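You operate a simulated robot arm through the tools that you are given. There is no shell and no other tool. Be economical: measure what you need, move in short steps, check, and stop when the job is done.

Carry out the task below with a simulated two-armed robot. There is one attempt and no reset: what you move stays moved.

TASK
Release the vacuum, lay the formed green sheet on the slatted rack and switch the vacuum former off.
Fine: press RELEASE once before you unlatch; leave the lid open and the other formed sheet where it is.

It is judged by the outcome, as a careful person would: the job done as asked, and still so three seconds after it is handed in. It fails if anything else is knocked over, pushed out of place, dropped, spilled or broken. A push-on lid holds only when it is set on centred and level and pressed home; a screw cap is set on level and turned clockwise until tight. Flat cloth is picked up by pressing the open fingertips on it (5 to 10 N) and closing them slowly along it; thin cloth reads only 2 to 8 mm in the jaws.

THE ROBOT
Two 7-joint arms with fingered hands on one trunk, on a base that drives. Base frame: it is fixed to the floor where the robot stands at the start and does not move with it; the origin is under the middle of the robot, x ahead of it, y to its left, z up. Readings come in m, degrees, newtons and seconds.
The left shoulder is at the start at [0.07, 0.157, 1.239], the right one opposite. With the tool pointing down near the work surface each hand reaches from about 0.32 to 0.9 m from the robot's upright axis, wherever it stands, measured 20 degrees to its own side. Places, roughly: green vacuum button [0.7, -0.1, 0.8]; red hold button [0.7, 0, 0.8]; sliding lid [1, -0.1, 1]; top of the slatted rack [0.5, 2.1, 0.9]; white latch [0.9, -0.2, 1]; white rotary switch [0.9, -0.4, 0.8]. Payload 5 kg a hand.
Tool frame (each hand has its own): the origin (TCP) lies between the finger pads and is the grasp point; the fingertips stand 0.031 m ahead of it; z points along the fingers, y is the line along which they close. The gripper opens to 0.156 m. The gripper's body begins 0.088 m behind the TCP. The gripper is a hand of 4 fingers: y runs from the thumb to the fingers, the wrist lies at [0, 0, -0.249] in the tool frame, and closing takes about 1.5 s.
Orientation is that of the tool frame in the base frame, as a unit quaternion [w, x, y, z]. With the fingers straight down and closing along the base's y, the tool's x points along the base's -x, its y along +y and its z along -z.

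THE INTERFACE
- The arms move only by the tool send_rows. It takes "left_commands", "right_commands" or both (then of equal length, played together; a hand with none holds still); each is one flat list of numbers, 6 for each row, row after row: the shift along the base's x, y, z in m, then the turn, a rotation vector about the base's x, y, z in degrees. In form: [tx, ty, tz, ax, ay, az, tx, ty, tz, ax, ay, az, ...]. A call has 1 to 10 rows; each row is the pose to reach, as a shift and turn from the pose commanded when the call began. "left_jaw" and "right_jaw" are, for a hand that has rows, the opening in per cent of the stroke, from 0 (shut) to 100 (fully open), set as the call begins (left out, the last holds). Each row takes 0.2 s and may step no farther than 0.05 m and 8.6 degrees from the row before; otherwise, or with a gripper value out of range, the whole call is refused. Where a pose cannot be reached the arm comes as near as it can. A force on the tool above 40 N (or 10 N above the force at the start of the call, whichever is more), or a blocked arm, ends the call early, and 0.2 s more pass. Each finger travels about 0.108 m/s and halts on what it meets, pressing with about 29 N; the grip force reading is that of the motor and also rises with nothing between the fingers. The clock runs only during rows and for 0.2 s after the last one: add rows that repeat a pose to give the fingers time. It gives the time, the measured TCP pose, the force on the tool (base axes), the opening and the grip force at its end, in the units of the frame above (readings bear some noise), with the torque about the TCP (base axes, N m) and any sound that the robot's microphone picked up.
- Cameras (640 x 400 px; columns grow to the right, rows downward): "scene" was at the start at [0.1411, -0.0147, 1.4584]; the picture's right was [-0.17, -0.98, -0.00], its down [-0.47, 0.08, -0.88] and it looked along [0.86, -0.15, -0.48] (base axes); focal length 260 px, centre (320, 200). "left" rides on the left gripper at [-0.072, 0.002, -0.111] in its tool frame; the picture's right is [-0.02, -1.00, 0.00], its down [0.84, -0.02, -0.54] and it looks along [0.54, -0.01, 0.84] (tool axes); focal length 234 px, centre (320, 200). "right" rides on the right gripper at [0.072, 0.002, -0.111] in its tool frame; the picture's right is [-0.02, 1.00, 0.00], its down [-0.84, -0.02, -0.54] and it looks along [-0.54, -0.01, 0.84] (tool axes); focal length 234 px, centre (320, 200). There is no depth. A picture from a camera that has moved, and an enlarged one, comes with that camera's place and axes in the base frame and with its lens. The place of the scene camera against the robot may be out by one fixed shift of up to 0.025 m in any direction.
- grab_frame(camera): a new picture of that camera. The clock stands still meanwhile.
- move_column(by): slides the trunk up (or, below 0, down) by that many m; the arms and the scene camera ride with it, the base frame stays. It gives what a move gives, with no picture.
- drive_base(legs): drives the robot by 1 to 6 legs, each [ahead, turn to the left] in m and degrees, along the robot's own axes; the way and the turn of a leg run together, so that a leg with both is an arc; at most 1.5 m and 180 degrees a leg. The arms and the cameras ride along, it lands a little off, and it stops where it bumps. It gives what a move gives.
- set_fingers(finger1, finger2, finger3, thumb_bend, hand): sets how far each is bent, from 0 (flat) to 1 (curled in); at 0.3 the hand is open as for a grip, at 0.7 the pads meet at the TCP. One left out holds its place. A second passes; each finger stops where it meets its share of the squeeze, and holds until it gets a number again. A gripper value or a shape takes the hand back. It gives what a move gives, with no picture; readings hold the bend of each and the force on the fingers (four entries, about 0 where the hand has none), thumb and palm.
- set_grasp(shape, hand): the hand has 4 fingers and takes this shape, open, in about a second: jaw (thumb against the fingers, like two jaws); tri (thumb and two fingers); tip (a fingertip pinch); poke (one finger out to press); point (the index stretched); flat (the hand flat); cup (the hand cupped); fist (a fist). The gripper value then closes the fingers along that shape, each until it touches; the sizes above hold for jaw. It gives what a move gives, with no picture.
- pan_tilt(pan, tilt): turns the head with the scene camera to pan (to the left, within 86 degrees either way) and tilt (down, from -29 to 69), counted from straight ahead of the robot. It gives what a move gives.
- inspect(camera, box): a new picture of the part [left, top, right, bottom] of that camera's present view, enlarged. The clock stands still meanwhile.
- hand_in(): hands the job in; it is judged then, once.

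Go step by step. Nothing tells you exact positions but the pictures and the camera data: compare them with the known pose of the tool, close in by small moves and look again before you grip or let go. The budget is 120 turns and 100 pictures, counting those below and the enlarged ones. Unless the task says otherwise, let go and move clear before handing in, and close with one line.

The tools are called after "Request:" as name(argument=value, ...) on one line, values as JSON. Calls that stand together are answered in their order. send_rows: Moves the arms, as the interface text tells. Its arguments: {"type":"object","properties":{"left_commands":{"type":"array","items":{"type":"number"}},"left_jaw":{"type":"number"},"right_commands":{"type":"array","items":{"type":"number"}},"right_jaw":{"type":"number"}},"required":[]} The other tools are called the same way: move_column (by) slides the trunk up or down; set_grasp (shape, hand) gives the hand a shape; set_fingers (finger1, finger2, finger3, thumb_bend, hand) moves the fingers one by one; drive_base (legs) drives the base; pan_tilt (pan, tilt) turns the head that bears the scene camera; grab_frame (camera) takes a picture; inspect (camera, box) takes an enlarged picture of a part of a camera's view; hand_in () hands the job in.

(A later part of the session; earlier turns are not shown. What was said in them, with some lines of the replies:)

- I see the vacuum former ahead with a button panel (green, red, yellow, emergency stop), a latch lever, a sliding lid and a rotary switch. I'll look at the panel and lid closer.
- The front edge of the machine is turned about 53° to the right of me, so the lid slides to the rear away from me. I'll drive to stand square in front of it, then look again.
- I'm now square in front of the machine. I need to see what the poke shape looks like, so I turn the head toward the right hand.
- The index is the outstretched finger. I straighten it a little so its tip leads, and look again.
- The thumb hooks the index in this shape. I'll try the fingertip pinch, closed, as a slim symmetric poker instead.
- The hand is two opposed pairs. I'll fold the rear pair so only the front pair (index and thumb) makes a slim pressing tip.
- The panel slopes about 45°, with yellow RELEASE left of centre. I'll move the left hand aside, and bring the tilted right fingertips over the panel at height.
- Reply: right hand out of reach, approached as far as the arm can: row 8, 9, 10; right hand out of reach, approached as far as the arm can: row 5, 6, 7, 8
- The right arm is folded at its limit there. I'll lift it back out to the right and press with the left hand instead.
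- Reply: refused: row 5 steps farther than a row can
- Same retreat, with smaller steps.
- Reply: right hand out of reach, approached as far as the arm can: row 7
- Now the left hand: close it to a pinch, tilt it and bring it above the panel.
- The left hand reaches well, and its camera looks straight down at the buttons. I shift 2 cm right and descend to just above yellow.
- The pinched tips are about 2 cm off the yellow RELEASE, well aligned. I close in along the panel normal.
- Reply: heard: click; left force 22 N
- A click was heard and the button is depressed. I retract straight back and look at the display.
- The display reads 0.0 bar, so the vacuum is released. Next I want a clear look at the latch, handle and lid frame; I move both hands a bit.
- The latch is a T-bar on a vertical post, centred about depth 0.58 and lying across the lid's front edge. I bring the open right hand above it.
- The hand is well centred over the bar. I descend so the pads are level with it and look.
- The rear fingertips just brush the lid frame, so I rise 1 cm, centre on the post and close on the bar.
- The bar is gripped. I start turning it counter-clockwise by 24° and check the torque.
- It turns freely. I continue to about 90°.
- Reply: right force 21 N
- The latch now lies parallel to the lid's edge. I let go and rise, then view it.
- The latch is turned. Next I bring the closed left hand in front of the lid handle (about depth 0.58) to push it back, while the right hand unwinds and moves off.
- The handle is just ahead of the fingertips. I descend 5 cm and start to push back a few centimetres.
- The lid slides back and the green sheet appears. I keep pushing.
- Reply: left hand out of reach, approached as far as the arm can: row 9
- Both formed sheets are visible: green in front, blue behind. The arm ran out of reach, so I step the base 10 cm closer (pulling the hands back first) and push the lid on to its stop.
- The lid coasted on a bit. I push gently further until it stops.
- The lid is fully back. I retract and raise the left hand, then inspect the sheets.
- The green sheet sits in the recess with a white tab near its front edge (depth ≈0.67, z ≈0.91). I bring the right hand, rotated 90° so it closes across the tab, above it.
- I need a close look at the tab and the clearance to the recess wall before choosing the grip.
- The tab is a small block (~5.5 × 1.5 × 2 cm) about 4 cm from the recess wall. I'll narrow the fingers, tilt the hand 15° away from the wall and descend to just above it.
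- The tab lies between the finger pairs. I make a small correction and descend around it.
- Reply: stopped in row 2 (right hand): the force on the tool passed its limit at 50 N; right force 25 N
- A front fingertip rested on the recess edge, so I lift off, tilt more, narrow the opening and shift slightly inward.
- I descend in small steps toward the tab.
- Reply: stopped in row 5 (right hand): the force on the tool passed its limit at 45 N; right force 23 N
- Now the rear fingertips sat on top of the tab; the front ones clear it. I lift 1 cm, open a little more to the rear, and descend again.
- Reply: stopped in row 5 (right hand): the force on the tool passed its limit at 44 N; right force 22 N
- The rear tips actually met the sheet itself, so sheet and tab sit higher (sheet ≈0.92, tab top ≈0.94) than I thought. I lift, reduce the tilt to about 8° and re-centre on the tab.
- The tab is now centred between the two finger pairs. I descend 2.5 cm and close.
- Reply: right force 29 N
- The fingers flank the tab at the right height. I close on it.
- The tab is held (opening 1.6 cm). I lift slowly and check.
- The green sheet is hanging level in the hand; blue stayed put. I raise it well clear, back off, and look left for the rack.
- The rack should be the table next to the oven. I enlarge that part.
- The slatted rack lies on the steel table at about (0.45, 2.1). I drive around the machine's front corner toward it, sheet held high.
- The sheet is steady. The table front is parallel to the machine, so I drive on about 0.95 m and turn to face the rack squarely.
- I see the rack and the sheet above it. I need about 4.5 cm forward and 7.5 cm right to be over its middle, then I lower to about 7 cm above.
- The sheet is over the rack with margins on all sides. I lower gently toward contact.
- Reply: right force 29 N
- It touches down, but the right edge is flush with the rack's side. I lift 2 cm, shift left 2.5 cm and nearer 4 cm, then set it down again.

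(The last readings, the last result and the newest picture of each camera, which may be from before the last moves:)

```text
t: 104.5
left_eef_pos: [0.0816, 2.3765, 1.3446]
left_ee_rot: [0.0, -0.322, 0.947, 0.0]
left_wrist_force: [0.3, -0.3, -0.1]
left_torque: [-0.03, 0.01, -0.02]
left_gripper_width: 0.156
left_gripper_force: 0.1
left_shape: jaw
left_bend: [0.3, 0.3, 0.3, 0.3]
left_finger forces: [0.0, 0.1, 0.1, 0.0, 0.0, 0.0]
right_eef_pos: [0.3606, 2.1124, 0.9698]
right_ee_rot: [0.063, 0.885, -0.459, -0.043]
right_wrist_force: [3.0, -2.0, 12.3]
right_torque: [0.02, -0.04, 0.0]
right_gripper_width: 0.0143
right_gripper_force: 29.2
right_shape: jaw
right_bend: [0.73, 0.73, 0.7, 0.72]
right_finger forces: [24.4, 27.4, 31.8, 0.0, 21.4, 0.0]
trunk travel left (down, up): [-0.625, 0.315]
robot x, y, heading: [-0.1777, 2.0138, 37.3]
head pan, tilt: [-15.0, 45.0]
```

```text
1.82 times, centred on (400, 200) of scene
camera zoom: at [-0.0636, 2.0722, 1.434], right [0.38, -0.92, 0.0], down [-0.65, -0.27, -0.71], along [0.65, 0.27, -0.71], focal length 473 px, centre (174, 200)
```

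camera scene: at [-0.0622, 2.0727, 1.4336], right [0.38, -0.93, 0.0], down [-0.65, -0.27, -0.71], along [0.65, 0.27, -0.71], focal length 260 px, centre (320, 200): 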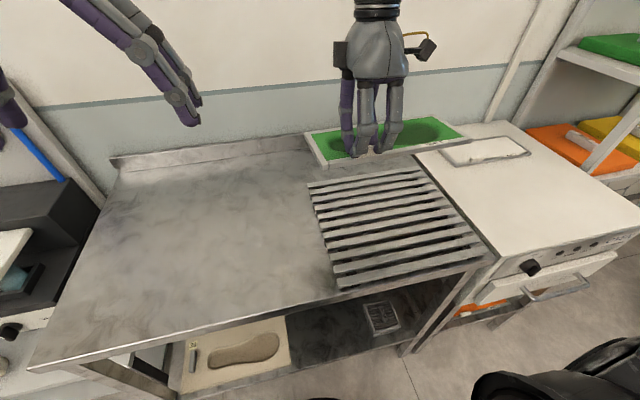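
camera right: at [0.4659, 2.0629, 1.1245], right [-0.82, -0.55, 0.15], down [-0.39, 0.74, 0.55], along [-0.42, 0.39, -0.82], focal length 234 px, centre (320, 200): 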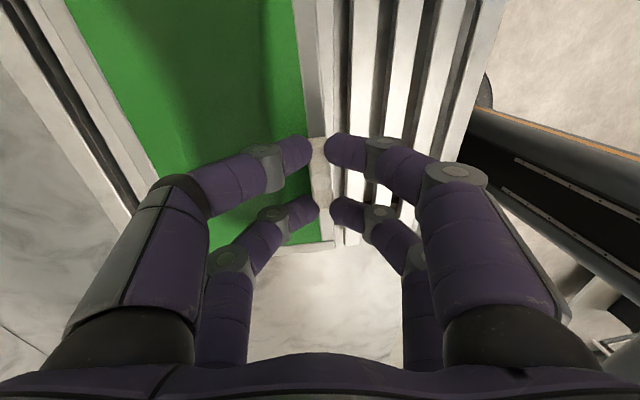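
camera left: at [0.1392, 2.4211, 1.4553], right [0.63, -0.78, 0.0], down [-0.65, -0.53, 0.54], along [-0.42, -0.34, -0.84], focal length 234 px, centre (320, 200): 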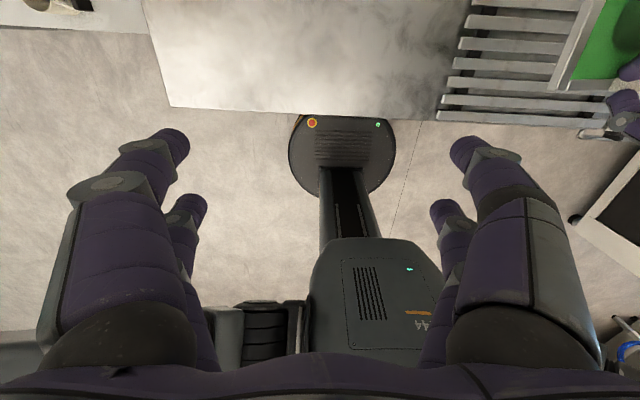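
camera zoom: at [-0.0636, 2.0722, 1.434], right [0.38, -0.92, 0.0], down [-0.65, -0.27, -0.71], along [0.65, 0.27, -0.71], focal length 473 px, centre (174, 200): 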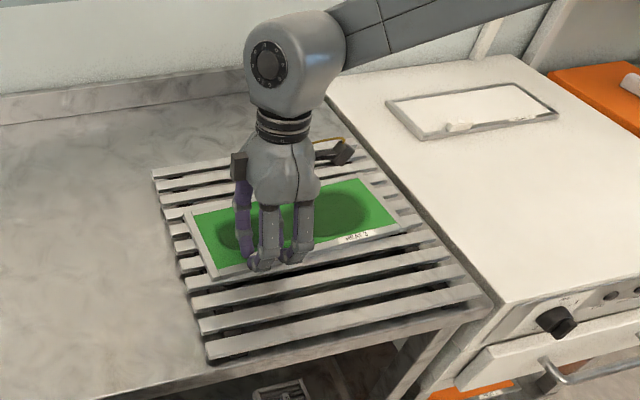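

The sheet lies well within the rack. I open the fingers slightly and rise straight up.

Request:
send_rows(right_commands=[0, 0, 0.001, 0, 0, 0, 0, 0, 0.001, 0, 0, 0, 0, 0, 0.001, 0, 0, 0, 0, 0, 0.015, 0, 0, 0, 0, 0, 0.035, 0, 0, 0, 0, 0, 0.07, 0, 0, 0, 0, 0, 0.12, 0, 0, 0, 0, 0, 0.17, 0, 0, 0, 0, 0, 0.22, 0, 0, 0, 0, 0, 0.27, 0, 0, 0], right_jaw=25)

Request:
inspect(camera="scene", box=[270, 90, 530, 310])

```text
t: 106.7
left_eef_pos: [0.0814, 2.3774, 1.3443]
left_ee_rot: [0.001, -0.321, 0.947, 0.0]
left_wrist_force: [-0.8, 0.1, -0.3]
left_torque: [-0.01, -0.03, -0.01]
left_gripper_width: 0.156
left_gripper_force: 0.1
left_shape: jaw
left_bend: [0.3, 0.3, 0.3, 0.3]
left_finger forces: [0.0, 0.1, 0.0, 0.0, 0.0, 0.1]
right_eef_pos: [0.3596, 2.1111, 1.2407]
right_ee_rot: [0.064, 0.885, -0.46, -0.044]
right_wrist_force: [-1.1, 0.2, 0.1]
right_torque: [0.02, -0.02, -0.01]
right_gripper_width: 0.0391
right_gripper_force: 0.0
right_shape: jaw
right_bend: [0.73, 0.73, 0.73, 0.7]
right_finger forces: [0.0, 0.1, 0.0, 0.0, 0.0, 0.1]
trunk travel left (down, up): [-0.625, 0.315]
robot x, y, heading: [-0.1751, 2.0113, 37.5]
head pan, tilt: [-15.0, 45.0]
```

```text
1.82 times, centred on (400, 200) of scene
camera zoom: at [-0.064, 2.073, 1.4336], right [0.38, -0.92, 0.0], down [-0.65, -0.27, -0.71], along [0.65, 0.27, -0.71], focal length 473 px, centre (174, 200)
```

zoom: 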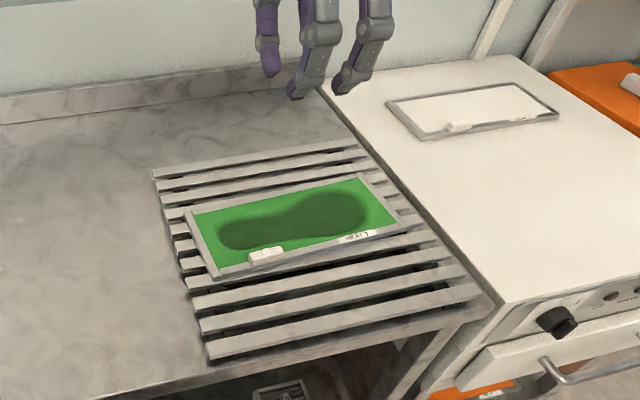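

The green sheet rests flat on the slats. Now I unwind the right hand and drive back the same way to the machine for the switch.

Request:
send_rows(right_commands=[0, 0, 0.01, 0, 0, -8.5, 0, 0, 0.02, 0, 0, -17, 0, 0, 0.03, 0, 0, -25.5, 0, 0, 0.04, 0, 0, -34, 0, 0, 0.05, 0, 0, -42.5, 0, 0, 0.06, 0, 0, -51, 0, 0, 0.07, 0, 0, -59.5, 0, 0, 0.08, 0, 0, -68, 0, 0, 0.09, 0, 0, -76.5, 0, 0, 0.1, 0, 0, -85])

Request:
drive_base(legs=[[0, 57], [-0.95, 0], [0, -4], [-1.0, 0], [0, 38], [-0.58, 0]])

```text
t: 108.9
left_eef_pos: [0.0834, 2.3752, 1.3453]
left_ee_rot: [0.0, -0.321, 0.947, 0.0]
left_wrist_force: [0.3, -0.3, -0.2]
left_torque: [-0.02, 0.02, -0.01]
left_gripper_width: 0.1559
left_gripper_force: 0.2
left_shape: jaw
left_bend: [0.3, 0.3, 0.3, 0.3]
left_finger forces: [0.1, 0.1, 0.1, 0.0, 0.1, 0.1]
right_eef_pos: [0.3594, 2.1102, 1.3399]
right_ee_rot: [-0.016, -0.341, 0.937, 0.076]
right_wrist_force: [0.1, -0.2, 0.1]
right_torque: [0.01, -0.03, -0.04]
right_gripper_width: 0.0386
right_gripper_force: 0.0
right_shape: jaw
right_bend: [0.73, 0.73, 0.73, 0.7]
right_finger forces: [0.1, 0.1, 0.0, 0.0, 0.1, 0.0]
trunk travel left (down, up): [-0.625, 0.315]
robot x, y, heading: [-0.1771, 2.0132, 37.5]
head pan, tilt: [-15.0, 45.0]
```

```text
t: 126.4
left_eef_pos: [-0.1123, -0.1297, 1.3449]
left_ee_rot: [0.001, 0.906, -0.424, 0.001]
left_wrist_force: [-0.5, -0.3, 1.1]
left_torque: [0.0, -0.04, 0.03]
left_gripper_width: 0.1562
left_gripper_force: 0.0
left_shape: jaw
left_bend: [0.3, 0.3, 0.3, 0.3]
left_finger forces: [0.0, 0.0, 0.0, 0.0, 0.0, 0.0]
right_eef_pos: [0.1421, 0.158, 1.3386]
right_ee_rot: [0.067, 0.912, -0.402, -0.039]
right_wrist_force: [-0.4, 1.0, 0.5]
right_torque: [0.02, -0.02, 0.04]
right_gripper_width: 0.0389
right_gripper_force: 0.1
right_shape: jaw
right_bend: [0.73, 0.73, 0.73, 0.7]
right_finger forces: [0.1, 0.1, 0.1, 0.0, 0.0, 0.0]
trunk travel left (down, up): [-0.625, 0.315]
robot x, y, heading: [0.2658, -0.3778, 129.4]
head pan, tilt: [-15.0, 45.0]
```

Now turn to face the machine, a little further right, and look at the switch.

Request:
drive_base(legs=[[-0.12, 0], [0, -92]])

Request:
pan_tilt(pan=-20, tilt=45)

Request:
grab_frame(camera="scene")

Request:
grab_frame(camera="right")

```text
t: 131.4
left_eef_pos: [0.5878, -0.0947, 1.3443]
left_ee_rot: [0.0, -0.34, 0.94, 0.0]
left_wrist_force: [0.7, 0.5, -0.5]
left_torque: [0.0, 0.0, 0.0]
left_gripper_width: 0.1557
left_gripper_force: 0.1
left_shape: jaw
left_bend: [0.3, 0.3, 0.3, 0.3]
left_finger forces: [0.0, 0.0, 0.0, 0.0, 0.0, 0.1]
right_eef_pos: [0.8753, -0.349, 1.3383]
right_ee_rot: [-0.019, -0.361, 0.929, 0.075]
right_wrist_force: [-0.2, 0.5, -0.5]
right_torque: [0.01, 0.02, 0.01]
right_gripper_width: 0.0388
right_gripper_force: 0.1
right_shape: jaw
right_bend: [0.73, 0.73, 0.73, 0.7]
right_finger forces: [0.1, 0.1, 0.1, 0.1, 0.1, 0.1]
trunk travel left (down, up): [-0.625, 0.315]
robot x, y, heading: [0.3414, -0.4715, 39.7]
head pan, tilt: [-15.0, 45.0]
```

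```text
t: 132.1
left_eef_pos: [0.5878, -0.0939, 1.3441]
left_ee_rot: [0.0, -0.34, 0.94, 0.0]
left_wrist_force: [0.5, -0.5, -0.3]
left_torque: [0.01, 0.01, 0.05]
left_gripper_width: 0.156
left_gripper_force: 0.1
left_shape: jaw
left_bend: [0.3, 0.3, 0.3, 0.3]
left_finger forces: [0.1, 0.1, 0.0, 0.1, 0.0, 0.1]
right_eef_pos: [0.8748, -0.3495, 1.3384]
right_ee_rot: [-0.019, -0.361, 0.929, 0.076]
right_wrist_force: [-0.3, 0.4, -0.3]
right_torque: [0.01, -0.01, 0.0]
right_gripper_width: 0.0389
right_gripper_force: 0.1
right_shape: jaw
right_bend: [0.73, 0.73, 0.73, 0.7]
right_finger forces: [0.0, 0.0, 0.1, 0.0, 0.1, 0.0]
trunk travel left (down, up): [-0.625, 0.315]
robot x, y, heading: [0.344, -0.4727, 39.7]
head pan, tilt: [-20.0, 45.0]
```

```text
19 pictures are left
camera scene: at [0.4571, -0.41, 1.4336], right [0.34, -0.94, 0.0], down [-0.67, -0.24, -0.71], along [0.67, 0.24, -0.71], focal length 260 px, centre (320, 200)
```

scene: 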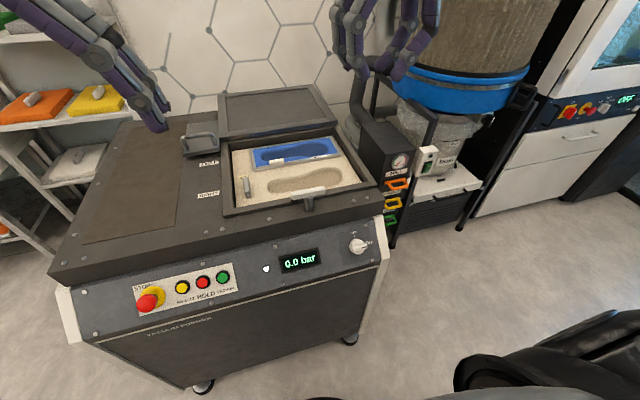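

```text
18 pictures are left
camera right: at [0.8306, -0.41, 1.4472], right [-0.65, 0.74, 0.15], down [0.68, 0.48, 0.55], along [0.34, 0.46, -0.82], focal length 234 px, centre (320, 200)
```

right: 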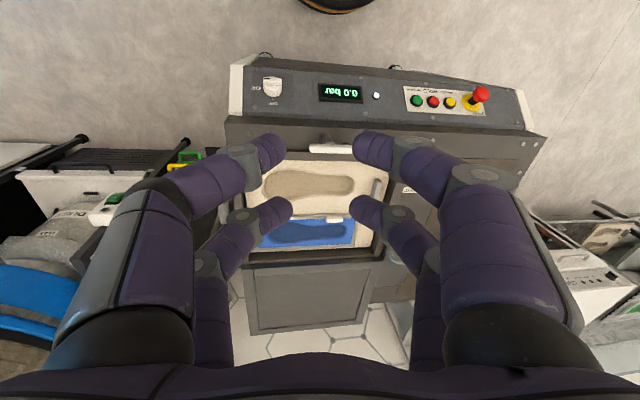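

All is in place at the machine: lid open, blue still there. I enlarge the switch from both cameras.

Request:
inspect(camera="scene", box=[330, 220, 394, 260])

Request:
inspect(camera="right", box=[240, 65, 304, 115])

```text
10.00 times, centred on (362, 240) of scene
camera zoom: at [0.4571, -0.41, 1.4336], right [0.34, -0.94, 0.0], down [-0.67, -0.24, -0.71], along [0.67, 0.24, -0.71], focal length 2604 px, centre (-100, -200)
```

zoom: 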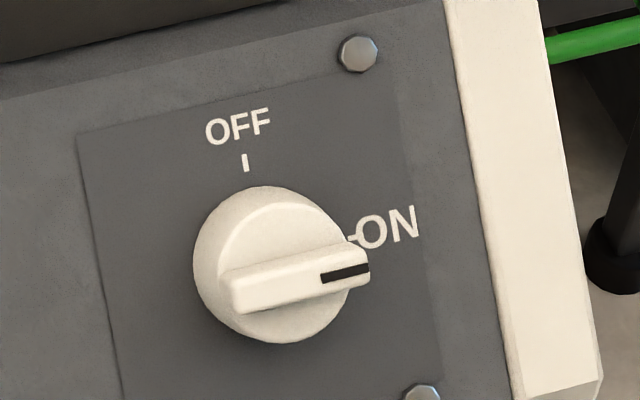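

```text
8.00 times, centred on (272, 90) of right
camera zoom: at [0.8306, -0.41, 1.4472], right [-0.65, 0.74, 0.15], down [0.68, 0.48, 0.55], along [0.34, 0.46, -0.82], focal length 1873 px, centre (704, 1080)
```

zoom: 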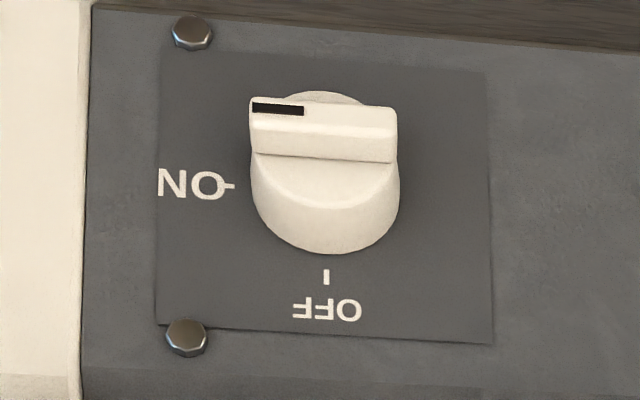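

The switch is a round knob with a bar, pointing to ON; OFF is a quarter turn counter-clockwise. To give the tilted hand room, I back the base up 22 cm.

Request:
drive_base(legs=[[-0.22, -2.5]])

```text
t: 133.8
left_eef_pos: [0.4311, -0.2417, 1.3446]
left_ee_rot: [-0.001, -0.319, 0.948, 0.0]
left_wrist_force: [0.4, -0.2, -0.7]
left_torque: [-0.02, -0.01, 0.0]
left_gripper_width: 0.1561
left_gripper_force: 0.0
left_shape: jaw
left_bend: [0.3, 0.3, 0.3, 0.3]
left_finger forces: [0.0, 0.0, 0.1, 0.0, 0.0, 0.1]
right_eef_pos: [0.7073, -0.5083, 1.3374]
right_ee_rot: [-0.018, -0.341, 0.937, 0.075]
right_wrist_force: [-0.3, -0.1, -0.7]
right_torque: [0.01, 0.01, -0.01]
right_gripper_width: 0.0388
right_gripper_force: 0.1
right_shape: jaw
right_bend: [0.73, 0.73, 0.73, 0.7]
right_finger forces: [0.0, 0.1, 0.0, 0.0, 0.1, 0.0]
trunk travel left (down, up): [-0.625, 0.315]
robot x, y, heading: [0.1684, -0.6054, 37.2]
head pan, tilt: [-20.0, 45.0]
```

Now I tilt the right hand 45° to point squarely at the panel, and bring it above the knob.

Request:
send_rows(right_commands=[0.0247, 0.0173, 0, 3.45, -6.62, -1.05, 0.0493, 0.0347, 0, 6.9, -13.23, -2.1, 0.074, 0.052, 0, 10.35, -19.85, -3.15, 0.0987, 0.0693, 0, 13.8, -26.47, -4.2, 0.1233, 0.0867, 0, 17.25, -33.1, -5.25, 0.148, 0.104, 0, 20.7, -39.7, -6.3, 0.148, 0.104, -0.05, 20.7, -39.7, -6.3, 0.148, 0.104, -0.1, 20.7, -39.7, -6.3, 0.148, 0.104, -0.15, 20.7, -39.7, -6.3, 0.148, 0.104, -0.2, 20.7, -39.7, -6.3], right_jaw=55)

Request:
send_rows(right_commands=[0, 0, -0.05, 0, 0, 0, 0, 0, -0.1, 0, 0, 0, 0, 0, -0.15, 0, 0, 0, 0, 0, -0.2, 0, 0, 0, 0, 0, -0.24, 0, 0, 0])

Request:
grab_frame(camera="right")

```text
t: 136.0
left_eef_pos: [0.4319, -0.2412, 1.3445]
left_ee_rot: [-0.001, -0.32, 0.947, 0.0]
left_wrist_force: [-0.1, -0.7, -0.7]
left_torque: [0.02, 0.05, 0.01]
left_gripper_width: 0.1558
left_gripper_force: 0.0
left_shape: jaw
left_bend: [0.3, 0.3, 0.3, 0.3]
left_finger forces: [0.0, 0.1, 0.1, 0.0, 0.0, 0.0]
right_eef_pos: [0.8561, -0.4077, 1.1336]
right_ee_rot: [0.364, -0.293, 0.876, 0.12]
right_wrist_force: [0.3, 0.9, 0.1]
right_torque: [0.01, 0.05, 0.0]
right_gripper_width: 0.0852
right_gripper_force: 0.0
right_shape: jaw
right_bend: [0.72, 0.72, 0.72, 0.7]
right_finger forces: [0.1, 0.0, 0.0, 0.1, 0.1, 0.0]
trunk travel left (down, up): [-0.625, 0.315]
robot x, y, heading: [0.1682, -0.6055, 36.9]
head pan, tilt: [-20.0, 45.0]
```

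```text
t: 137.2
left_eef_pos: [0.432, -0.2418, 1.3425]
left_ee_rot: [-0.002, -0.32, 0.948, -0.001]
left_wrist_force: [0.4, 0.8, 0.3]
left_torque: [0.01, 0.01, 0.0]
left_gripper_width: 0.1558
left_gripper_force: 0.1
left_shape: jaw
left_bend: [0.3, 0.3, 0.3, 0.3]
left_finger forces: [0.1, 0.1, 0.0, 0.0, 0.1, 0.0]
right_eef_pos: [0.8579, -0.4067, 0.8993]
right_ee_rot: [0.365, -0.293, 0.875, 0.121]
right_wrist_force: [0.3, 0.5, 0.3]
right_torque: [-0.02, 0.04, 0.03]
right_gripper_width: 0.0851
right_gripper_force: 0.1
right_shape: jaw
right_bend: [0.72, 0.72, 0.72, 0.7]
right_finger forces: [0.0, 0.1, 0.1, 0.0, 0.1, 0.0]
trunk travel left (down, up): [-0.625, 0.315]
robot x, y, heading: [0.1702, -0.607, 37.3]
head pan, tilt: [-20.0, 45.0]
```

```text
15 pictures are left
camera right: at [0.753, -0.4824, 0.9272], right [-0.59, 0.81, 0.01], down [0.17, 0.11, 0.98], along [0.79, 0.58, -0.21], focal length 234 px, centre (320, 200)
```

right: 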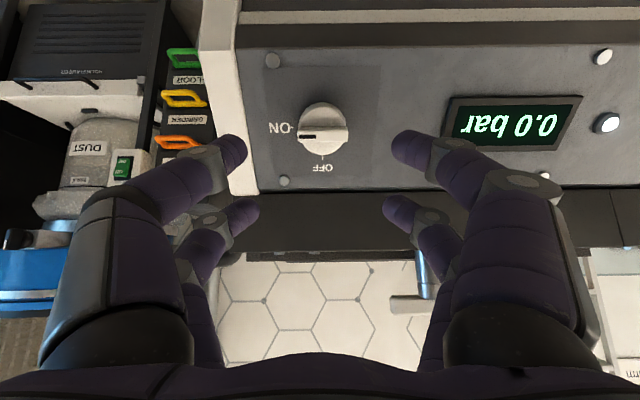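

The hand faces the panel squarely with the knob between the finger pairs. I move in 5 cm and re-check alignment.

Request:
send_rows(right_commands=[0.0115, 0.0105, -0.0198, 0, 0, 0, 0.0231, 0.0211, -0.0396, 0, 0, 0])

Request:
grab_frame(camera="right")

```text
t: 137.8
left_eef_pos: [0.4313, -0.241, 1.3459]
left_ee_rot: [-0.002, -0.32, 0.948, 0.0]
left_wrist_force: [-0.2, 0.6, -0.4]
left_torque: [0.01, 0.0, 0.0]
left_gripper_width: 0.1558
left_gripper_force: 0.1
left_shape: jaw
left_bend: [0.3, 0.3, 0.3, 0.3]
left_finger forces: [0.0, 0.1, 0.0, 0.1, 0.0, 0.0]
right_eef_pos: [0.8839, -0.3883, 0.8721]
right_ee_rot: [0.362, -0.294, 0.876, 0.119]
right_wrist_force: [0.6, 1.1, 0.3]
right_torque: [0.01, -0.01, 0.02]
right_gripper_width: 0.0851
right_gripper_force: 0.0
right_shape: jaw
right_bend: [0.72, 0.72, 0.72, 0.7]
right_finger forces: [0.0, 0.0, 0.0, 0.0, 0.1, 0.0]
right hand out of reach, approached as far as the arm can: row 2
trunk travel left (down, up): [-0.625, 0.315]
robot x, y, heading: [0.1664, -0.6059, 37.1]
head pan, tilt: [-20.0, 45.0]
```

```text
14 pictures are left
camera right: at [0.7805, -0.4649, 0.9011], right [-0.59, 0.81, 0.01], down [0.18, 0.11, 0.98], along [0.79, 0.58, -0.21], focal length 234 px, centre (320, 200)
```

right: 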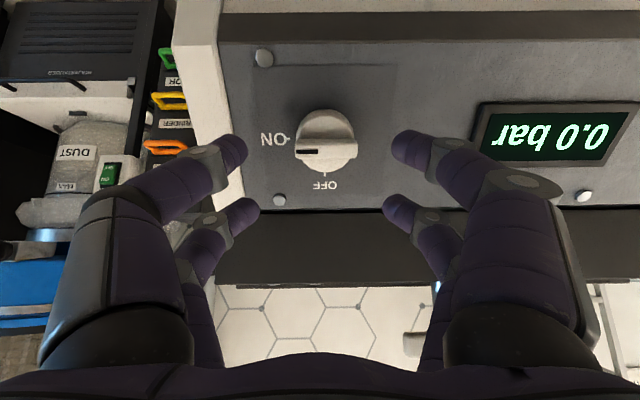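

The arm is near a joint limit here, so I raise the trunk 15 cm to give a better arm posture, then come back down with the small alignment correction.

Request:
move_column(by=0.15)

Request:
send_rows(right_commands=[-0.0093, 0.0006, -0.04, 0, 0, 0, -0.0093, 0.0006, -0.08, 0, 0, 0, -0.0093, 0.0006, -0.12, 0, 0, 0, -0.0093, 0.0006, -0.157, 0, 0, 0])

Request:
send_rows(right_commands=[0.0099, 0.0075, -0.0124, 0, 0, 0, 0.0198, 0.0149, -0.0247, 0, 0, 0])

Request:
grab_frame(camera="right")

```text
t: 139.5
left_eef_pos: [0.4313, -0.2413, 1.4943]
left_ee_rot: [0.0, -0.32, 0.948, 0.0]
left_wrist_force: [-0.4, 0.7, -0.6]
left_torque: [0.01, 0.02, 0.02]
left_gripper_width: 0.1555
left_gripper_force: 0.1
left_shape: jaw
left_bend: [0.3, 0.3, 0.3, 0.3]
left_finger forces: [0.0, 0.0, 0.0, 0.0, 0.1, 0.1]
right_eef_pos: [0.8846, -0.3884, 1.0236]
right_ee_rot: [0.362, -0.295, 0.876, 0.12]
right_wrist_force: [-0.3, -0.1, 0.3]
right_torque: [0.02, 0.03, 0.01]
right_gripper_width: 0.0855
right_gripper_force: 0.1
right_shape: jaw
right_bend: [0.72, 0.72, 0.72, 0.7]
right_finger forces: [0.0, 0.0, 0.1, 0.1, 0.1, 0.0]
trunk travel left (down, up): [-0.775, 0.165]
robot x, y, heading: [0.1686, -0.6058, 37.0]
head pan, tilt: [-20.0, 45.0]
```

```text
t: 140.5
left_eef_pos: [0.43, -0.2431, 1.4949]
left_ee_rot: [0.0, -0.32, 0.947, 0.0]
left_wrist_force: [-0.4, -0.2, 1.1]
left_torque: [0.02, 0.0, 0.02]
left_gripper_width: 0.1559
left_gripper_force: 0.2
left_shape: jaw
left_bend: [0.3, 0.3, 0.3, 0.3]
left_finger forces: [0.1, 0.0, 0.0, 0.0, 0.0, 0.0]
right_eef_pos: [0.9014, -0.4221, 0.9996]
right_ee_rot: [0.36, -0.296, 0.877, 0.12]
right_wrist_force: [0.1, -0.3, 0.6]
right_torque: [0.0, 0.0, 0.0]
right_gripper_width: 0.0852
right_gripper_force: 0.1
right_shape: jaw
right_bend: [0.72, 0.72, 0.72, 0.7]
right_finger forces: [0.0, 0.1, 0.0, 0.1, 0.0, 0.1]
right hand out of reach, approached as far as the arm can: row 1, 2, 3, 4
trunk travel left (down, up): [-0.775, 0.165]
robot x, y, heading: [0.1665, -0.6052, 37.2]
head pan, tilt: [-20.0, 45.0]
```

```text
t: 141.1
left_eef_pos: [0.4314, -0.2428, 1.4948]
left_ee_rot: [-0.001, -0.319, 0.948, 0.0]
left_wrist_force: [0.8, -0.4, 0.2]
left_torque: [-0.06, -0.01, 0.02]
left_gripper_width: 0.1561
left_gripper_force: 0.1
left_shape: jaw
left_bend: [0.3, 0.3, 0.3, 0.3]
left_finger forces: [0.1, 0.1, 0.1, 0.1, 0.0, 0.0]
right_eef_pos: [0.9275, -0.4145, 0.9941]
right_ee_rot: [0.358, -0.297, 0.877, 0.119]
right_wrist_force: [0.2, 0.4, 0.2]
right_torque: [0.02, 0.02, 0.03]
right_gripper_width: 0.0858
right_gripper_force: 0.1
right_shape: jaw
right_bend: [0.72, 0.72, 0.72, 0.7]
right_finger forces: [0.0, 0.0, 0.1, 0.0, 0.0, 0.1]
right hand out of reach, approached as far as the arm can: row 1, 2
trunk travel left (down, up): [-0.775, 0.165]
robot x, y, heading: [0.1655, -0.6065, 37.2]
head pan, tilt: [-20.0, 45.0]
```

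```text
13 pictures are left
camera right: at [0.8242, -0.4905, 1.0227], right [-0.59, 0.81, 0.01], down [0.18, 0.12, 0.98], along [0.78, 0.58, -0.22], focal length 234 px, centre (320, 200)
```

right: 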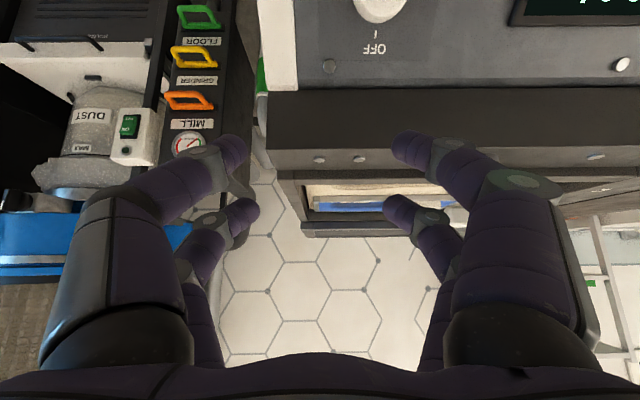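

Raising was the wrong way (the limit moved up with the trunk). I pull the hand back out and up, then lower the trunk instead.

Request:
send_rows(right_commands=[-0.0136, -0.0139, 0.0429, 0, 0, 0, -0.0272, -0.0278, 0.0858, 0, 0, 0, -0.0408, -0.0417, 0.1287, 0, 0, 0, -0.0544, -0.0556, 0.1716, 0, 0, 0, -0.068, -0.0695, 0.2145, 0, 0, 0, -0.0816, -0.0834, 0.2574, 0, 0, 0, -0.095, -0.097, 0.3, 0, 0, 0])

Request:
move_column(by=-0.27)

```text
t: 142.7
left_eef_pos: [0.4297, -0.2442, 1.4952]
left_ee_rot: [0.0, -0.319, 0.948, 0.0]
left_wrist_force: [-0.3, -0.7, 0.7]
left_torque: [0.03, -0.03, 0.01]
left_gripper_width: 0.1561
left_gripper_force: 0.1
left_shape: jaw
left_bend: [0.3, 0.3, 0.3, 0.3]
left_finger forces: [0.0, 0.1, 0.0, 0.0, 0.0, 0.0]
right_eef_pos: [0.8318, -0.513, 1.2957]
right_ee_rot: [0.361, -0.295, 0.876, 0.12]
right_wrist_force: [-0.7, -0.1, -0.3]
right_torque: [0.01, 0.0, 0.01]
right_gripper_width: 0.0852
right_gripper_force: 0.0
right_shape: jaw
right_bend: [0.72, 0.72, 0.72, 0.7]
right_finger forces: [0.0, 0.0, 0.1, 0.0, 0.0, 0.0]
trunk travel left (down, up): [-0.775, 0.165]
robot x, y, heading: [0.1688, -0.6119, 36.9]
head pan, tilt: [-20.0, 45.0]
```

```text
t: 145.5
left_eef_pos: [0.4305, -0.2424, 1.224]
left_ee_rot: [-0.001, -0.32, 0.947, 0.0]
left_wrist_force: [1.1, 0.4, -0.8]
left_torque: [-0.02, 0.01, -0.03]
left_gripper_width: 0.156
left_gripper_force: 0.0
left_shape: jaw
left_bend: [0.3, 0.3, 0.3, 0.3]
left_finger forces: [0.1, 0.0, 0.0, 0.0, 0.1, 0.0]
right_eef_pos: [0.8322, -0.5107, 1.0273]
right_ee_rot: [0.362, -0.295, 0.876, 0.12]
right_wrist_force: [0.2, 0.6, -0.2]
right_torque: [0.04, 0.0, 0.04]
right_gripper_width: 0.0852
right_gripper_force: 0.1
right_shape: jaw
right_bend: [0.72, 0.72, 0.72, 0.7]
right_finger forces: [0.1, 0.0, 0.0, 0.0, 0.1, 0.1]
trunk travel left (down, up): [-0.505, 0.435]
robot x, y, heading: [0.1679, -0.608, 37.4]
head pan, tilt: [-20.0, 45.0]
```

Trunk lowered. I bring the hand back on the approach line to the knob.

Request:
send_rows(right_commands=[0.0035, 0.0255, -0.0318, 0, 0, 0, 0.007, 0.051, -0.0635, 0, 0, 0, 0.0106, 0.0764, -0.0953, 0, 0, 0, 0.0141, 0.1018, -0.127, 0, 0, 0, 0.0282, 0.1124, -0.1447, 0, 0, 0, 0.0424, 0.123, -0.1624, 0, 0, 0])

Request:
grab_frame(camera="right")

```text
t: 146.9
left_eef_pos: [0.4313, -0.2419, 1.225]
left_ee_rot: [-0.002, -0.319, 0.948, 0.0]
left_wrist_force: [0.5, 0.4, 0.0]
left_torque: [-0.03, 0.02, -0.01]
left_gripper_width: 0.1559
left_gripper_force: 0.0
left_shape: jaw
left_bend: [0.3, 0.3, 0.3, 0.3]
left_finger forces: [0.0, 0.1, 0.1, 0.0, 0.1, 0.1]
right_eef_pos: [0.8775, -0.3866, 0.8616]
right_ee_rot: [0.361, -0.295, 0.876, 0.12]
right_wrist_force: [0.3, 0.2, -0.7]
right_torque: [-0.03, 0.0, 0.01]
right_gripper_width: 0.0854
right_gripper_force: 0.1
right_shape: jaw
right_bend: [0.72, 0.72, 0.72, 0.7]
right_finger forces: [0.0, 0.1, 0.1, 0.1, 0.0, 0.0]
trunk travel left (down, up): [-0.505, 0.435]
robot x, y, heading: [0.1657, -0.6056, 37.2]
head pan, tilt: [-20.0, 45.0]
```

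```text
12 pictures are left
camera right: at [0.7739, -0.4634, 0.8894], right [-0.59, 0.81, 0.01], down [0.18, 0.11, 0.98], along [0.79, 0.58, -0.21], focal length 234 px, centre (320, 200)
```

right: 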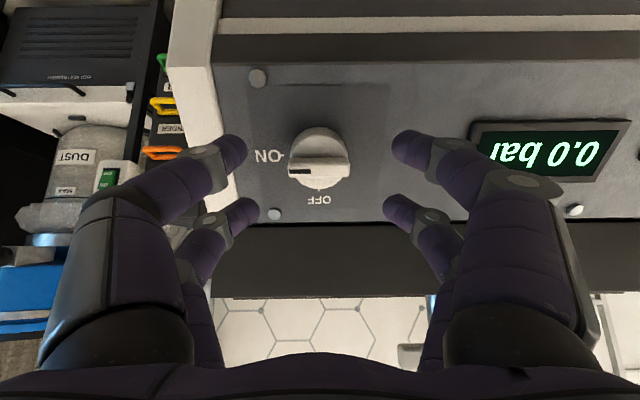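

The knob is centred between the finger pairs. I advance 3.3 cm so the pads flank the knob.

Request:
send_rows(right_commands=[0.0062, 0.0047, -0.0078, 0, 0, 0, 0.0124, 0.0093, -0.0156, 0, 0, 0, 0.0187, 0.014, -0.0233, 0, 0, 0])

Request:
grab_frame(camera="right")

```text
t: 147.7
left_eef_pos: [0.4286, -0.2437, 1.2255]
left_ee_rot: [0.001, -0.319, 0.948, 0.001]
left_wrist_force: [0.0, 0.6, -0.7]
left_torque: [0.02, 0.01, 0.02]
left_gripper_width: 0.156
left_gripper_force: 0.0
left_shape: jaw
left_bend: [0.3, 0.3, 0.3, 0.3]
left_finger forces: [0.0, 0.0, 0.0, 0.0, 0.1, 0.1]
right_eef_pos: [0.8938, -0.3736, 0.8415]
right_ee_rot: [0.362, -0.296, 0.876, 0.121]
right_wrist_force: [-5.1, -5.1, 5.1]
right_torque: [-0.13, -0.35, -0.37]
right_gripper_width: 0.0856
right_gripper_force: 0.1
right_shape: jaw
right_bend: [0.72, 0.72, 0.73, 0.7]
right_finger forces: [0.0, 0.0, 9.0, 0.0, 0.1, 0.0]
trunk travel left (down, up): [-0.505, 0.435]
robot x, y, heading: [0.1679, -0.6074, 37.1]
head pan, tilt: [-20.0, 45.0]
```

```text
11 pictures are left
camera right: at [0.7892, -0.4505, 0.8686], right [-0.59, 0.81, 0.01], down [0.18, 0.11, 0.98], along [0.79, 0.58, -0.21], focal length 234 px, centre (320, 200)
```

right: 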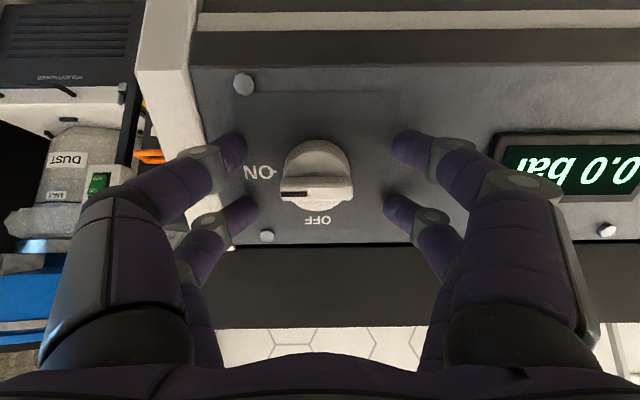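

One fingertip touches the panel, so the depth is right. I ease back 3 mm and close on the knob.

Request:
send_rows(right_commands=[-0.002, -0.0015, 0.0025, 0, 0, 0, -0.002, -0.0015, 0.0025, 0, 0, 0, -0.002, -0.0015, 0.0025, 0, 0, 0, -0.002, -0.0015, 0.0025, 0, 0, 0, -0.002, -0.0015, 0.0025, 0, 0, 0], right_jaw=0)

Request:
grab_frame(camera="right")

```text
t: 148.9
left_eef_pos: [0.4294, -0.2426, 1.2245]
left_ee_rot: [0.001, -0.32, 0.947, -0.001]
left_wrist_force: [0.6, -0.8, 0.5]
left_torque: [0.0, 0.03, -0.02]
left_gripper_width: 0.1559
left_gripper_force: 0.0
left_shape: jaw
left_bend: [0.3, 0.3, 0.3, 0.3]
left_finger forces: [0.0, 0.0, 0.0, 0.0, 0.0, 0.1]
right_eef_pos: [0.8909, -0.3738, 0.8419]
right_ee_rot: [0.361, -0.296, 0.876, 0.12]
right_wrist_force: [-15.8, 9.6, -2.3]
right_torque: [0.13, 0.03, 0.8]
right_gripper_width: 0.0086
right_gripper_force: 28.8
right_shape: jaw
right_bend: [0.69, 0.7, 0.77, 0.7]
right_finger forces: [35.8, 34.6, 14.8, 0.1, 30.9, 0.0]
trunk travel left (down, up): [-0.505, 0.435]
robot x, y, heading: [0.1663, -0.6075, 37.3]
head pan, tilt: [-20.0, 45.0]
```

```text
10 pictures are left
camera right: at [0.7862, -0.4505, 0.8703], right [-0.59, 0.81, 0.01], down [0.18, 0.12, 0.98], along [0.79, 0.58, -0.21], focal length 234 px, centre (320, 200)
```

right: 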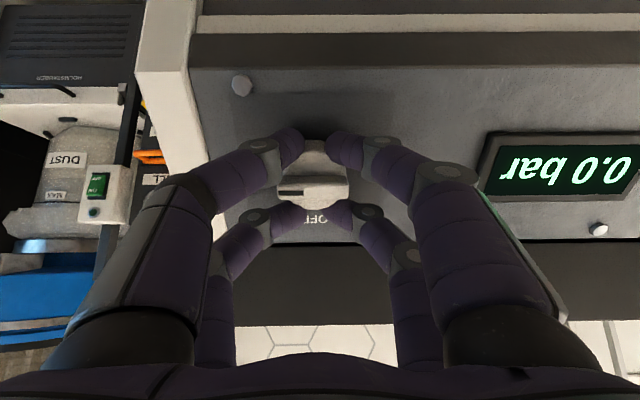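

The front pair holds the knob. I try turning counter-clockwise about the panel normal by 32°.

Request:
send_rows(right_commands=[0, 0, 0, -4.52, -3.39, 5.66, 0, 0, 0, -9.05, -6.79, 11.31, 0, 0, 0, -13.57, -10.18, 16.97, 0, 0, 0, -18.1, -13.58, 22.62])

Request:
grab_frame(camera="right")

```text
t: 149.9
left_eef_pos: [0.4307, -0.2393, 1.2243]
left_ee_rot: [-0.001, -0.321, 0.947, -0.001]
left_wrist_force: [-0.9, 0.2, -0.3]
left_torque: [-0.01, 0.0, 0.0]
left_gripper_width: 0.1556
left_gripper_force: 0.1
left_shape: jaw
left_bend: [0.3, 0.3, 0.3, 0.3]
left_finger forces: [0.0, 0.1, 0.0, 0.0, 0.1, 0.0]
right_eef_pos: [0.8887, -0.3744, 0.8419]
right_ee_rot: [0.381, -0.527, 0.76, 0.014]
right_wrist_force: [-18.2, 18.9, -9.8]
right_torque: [0.3, 0.54, 0.49]
right_gripper_width: 0.0056
right_gripper_force: 29.1
right_shape: jaw
right_bend: [0.67, 0.7, 0.77, 0.69]
right_finger forces: [32.1, 38.5, 15.4, 0.0, 39.2, 0.0]
trunk travel left (down, up): [-0.505, 0.435]
robot x, y, heading: [0.1697, -0.6083, 37.0]
head pan, tilt: [-20.0, 45.0]
```

```text
9 pictures are left
camera right: at [0.8146, -0.4767, 0.8773], right [-0.81, 0.46, -0.36], down [-0.16, 0.42, 0.89], along [0.57, 0.78, -0.27], focal length 234 px, centre (320, 200)
```

right: 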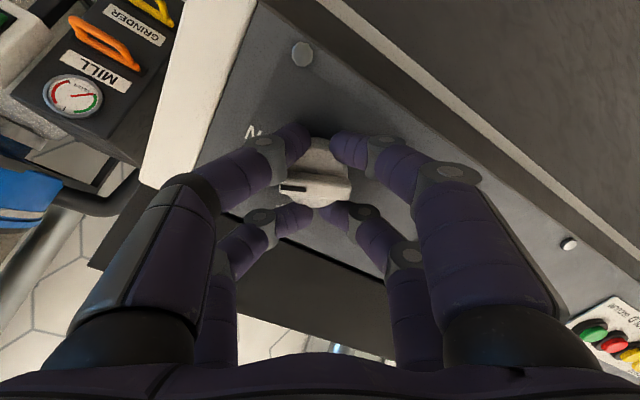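

The knob turns with the hand. I continue the remaining ~60°.

Request:
send_rows(right_commands=[0, 0, 0, -4.52, -3.39, 5.66, 0, 0, 0, -9.05, -6.79, 11.31, 0, 0, 0, -13.57, -10.18, 16.97, 0, 0, 0, -18.1, -13.58, 22.62, 0, 0, 0, -22.62, -16.97, 28.28, 0, 0, 0, -27.15, -20.37, 33.94, 0, 0, 0, -31.67, -23.76, 39.59, 0, 0, 0, -34.5, -25.9, 43.1])

Request:
grab_frame(camera="right")

```text
t: 151.7
left_eef_pos: [0.4311, -0.2414, 1.224]
left_ee_rot: [-0.001, -0.32, 0.947, -0.001]
left_wrist_force: [1.3, -0.3, -0.2]
left_torque: [0.0, -0.03, 0.0]
left_gripper_width: 0.1561
left_gripper_force: 0.0
left_shape: jaw
left_bend: [0.3, 0.3, 0.3, 0.3]
left_finger forces: [0.0, 0.0, 0.0, 0.0, 0.0, 0.1]
right_eef_pos: [0.8898, -0.376, 0.8398]
right_ee_rot: [-0.334, 0.839, -0.389, 0.182]
right_wrist_force: [-25.2, -1.4, -22.2]
right_torque: [-0.48, 0.61, -0.12]
right_gripper_width: 0.0045
right_gripper_force: 29.5
right_shape: jaw
right_bend: [0.66, 0.7, 0.77, 0.7]
right_finger forces: [34.7, 45.9, 15.2, 0.0, 37.0, 0.1]
trunk travel left (down, up): [-0.505, 0.435]
robot x, y, heading: [0.169, -0.6079, 37.2]
head pan, tilt: [-20.0, 45.0]
```

```text
8 pictures are left
camera right: at [0.871, -0.4794, 0.9209], right [-0.55, -0.46, -0.7], down [-0.83, 0.43, 0.36], along [0.14, 0.78, -0.61], focal length 234 px, centre (320, 200)
```

right: 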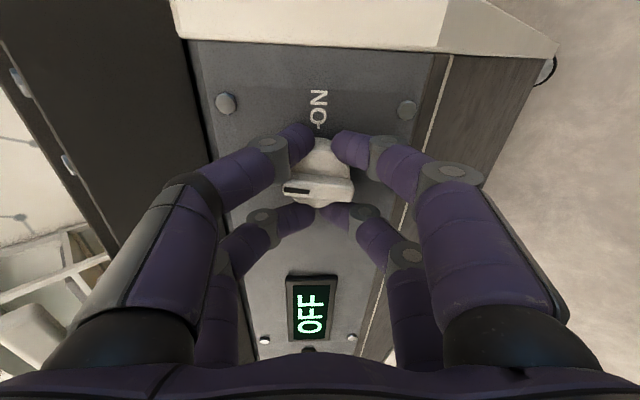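

The display now reads OFF. I open the fingers a little and back straight out.

Request:
send_rows(right_commands=[0, 0, 0, 0, 0, 0, 0, 0, 0, 0, 0, 0, 0, 0, 0, 0, 0, 0, -0.0085, -0.0064, 0.0106, 0, 0, 0, -0.017, -0.0127, 0.0212, 0, 0, 0, -0.034, -0.0255, 0.0424, 0, 0, 0, -0.051, -0.038, 0.0636, 0, 0, 0, -0.076, -0.057, 0.095, 0, 0, 0, -0.101, -0.076, 0.126, 0, 0, 0], right_jaw=40)

Request:
grab_frame(camera="scene")

```text
t: 153.7
left_eef_pos: [0.4299, -0.2431, 1.2253]
left_ee_rot: [0.001, -0.319, 0.948, 0.0]
left_wrist_force: [-0.2, -0.9, 0.9]
left_torque: [0.02, -0.03, 0.03]
left_gripper_width: 0.1556
left_gripper_force: 0.1
left_shape: jaw
left_bend: [0.3, 0.3, 0.3, 0.3]
left_finger forces: [0.0, 0.1, 0.0, 0.1, 0.0, 0.0]
right_eef_pos: [0.7881, -0.452, 0.9689]
right_ee_rot: [-0.336, 0.838, -0.389, 0.183]
right_wrist_force: [-0.2, -0.1, 0.8]
right_torque: [0.05, -0.04, -0.02]
right_gripper_width: 0.0621
right_gripper_force: 0.0
right_shape: jaw
right_bend: [0.73, 0.73, 0.73, 0.7]
right_finger forces: [0.0, 0.0, 0.0, 0.0, 0.0, 0.0]
trunk travel left (down, up): [-0.505, 0.435]
robot x, y, heading: [0.1651, -0.6102, 37.3]
head pan, tilt: [-20.0, 45.0]
```

```text
7 pictures are left
camera scene: at [0.2849, -0.5531, 1.3137], right [0.29, -0.96, 0.0], down [-0.68, -0.21, -0.71], along [0.68, 0.21, -0.71], focal length 260 px, centre (320, 200)
```

scene: 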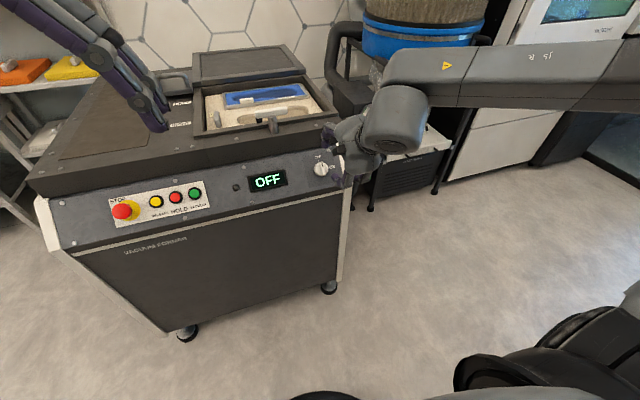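

The indicator light is out and the display says OFF. I raise the hand clear and take a last look at the switch and the lid.

Request:
send_rows(right_commands=[-0.01, -0.008, 0.04, 0, 0, 0, -0.02, -0.016, 0.08, 0, 0, 0, -0.03, -0.024, 0.12, 0, 0, 0, -0.04, -0.03, 0.16, 0, 0, 0])

Request:
inspect(camera="scene", box=[150, 40, 350, 210])

```text
t: 154.7
left_eef_pos: [0.4299, -0.2417, 1.2259]
left_ee_rot: [-0.001, -0.32, 0.947, -0.001]
left_wrist_force: [-0.1, -0.5, -0.2]
left_torque: [0.01, -0.06, 0.01]
left_gripper_width: 0.1557
left_gripper_force: 0.1
left_shape: jaw
left_bend: [0.3, 0.3, 0.3, 0.3]
left_finger forces: [0.0, 0.1, 0.1, 0.1, 0.0, 0.0]
right_eef_pos: [0.7503, -0.4784, 1.1308]
right_ee_rot: [-0.336, 0.838, -0.389, 0.183]
right_wrist_force: [-0.1, -0.3, 0.9]
right_torque: [-0.02, 0.01, -0.01]
right_gripper_width: 0.062
right_gripper_force: 0.0
right_shape: jaw
right_bend: [0.73, 0.73, 0.73, 0.7]
right_finger forces: [0.1, 0.0, 0.0, 0.1, 0.0, 0.1]
trunk travel left (down, up): [-0.505, 0.435]
robot x, y, heading: [0.1658, -0.6073, 37.1]
head pan, tilt: [-20.0, 45.0]
```

```text
2.35 times, centred on (250, 125) of scene
camera zoom: at [0.2844, -0.5519, 1.3137], right [0.29, -0.96, 0.0], down [-0.67, -0.21, -0.71], along [0.68, 0.21, -0.71], focal length 613 px, centre (485, 376)
```

zoom: 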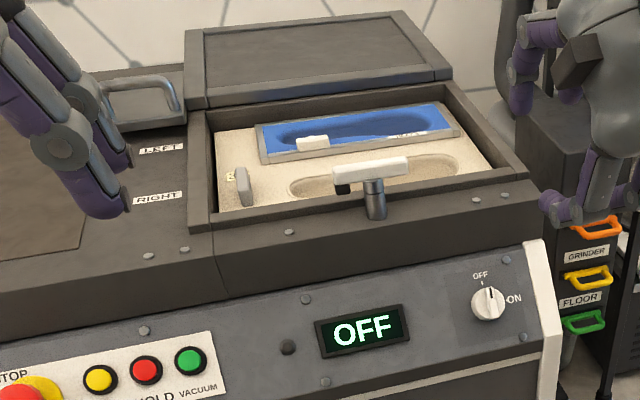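

The switch points to OFF, the display reads OFF, the lid is open, the blue sheet is where it was, and the green one lies on the rack. Both hands are clear, so I hand in.

Request:
hand_in()

```text
The job is handed in.
```

The job is done and handed in: I pressed RELEASE once (0.0 bar), unlatched and slid the lid open, laid the green sheet flat on the slatted rack, and turned the vacuum former off. The lid is open and the blue sheet is still in place.
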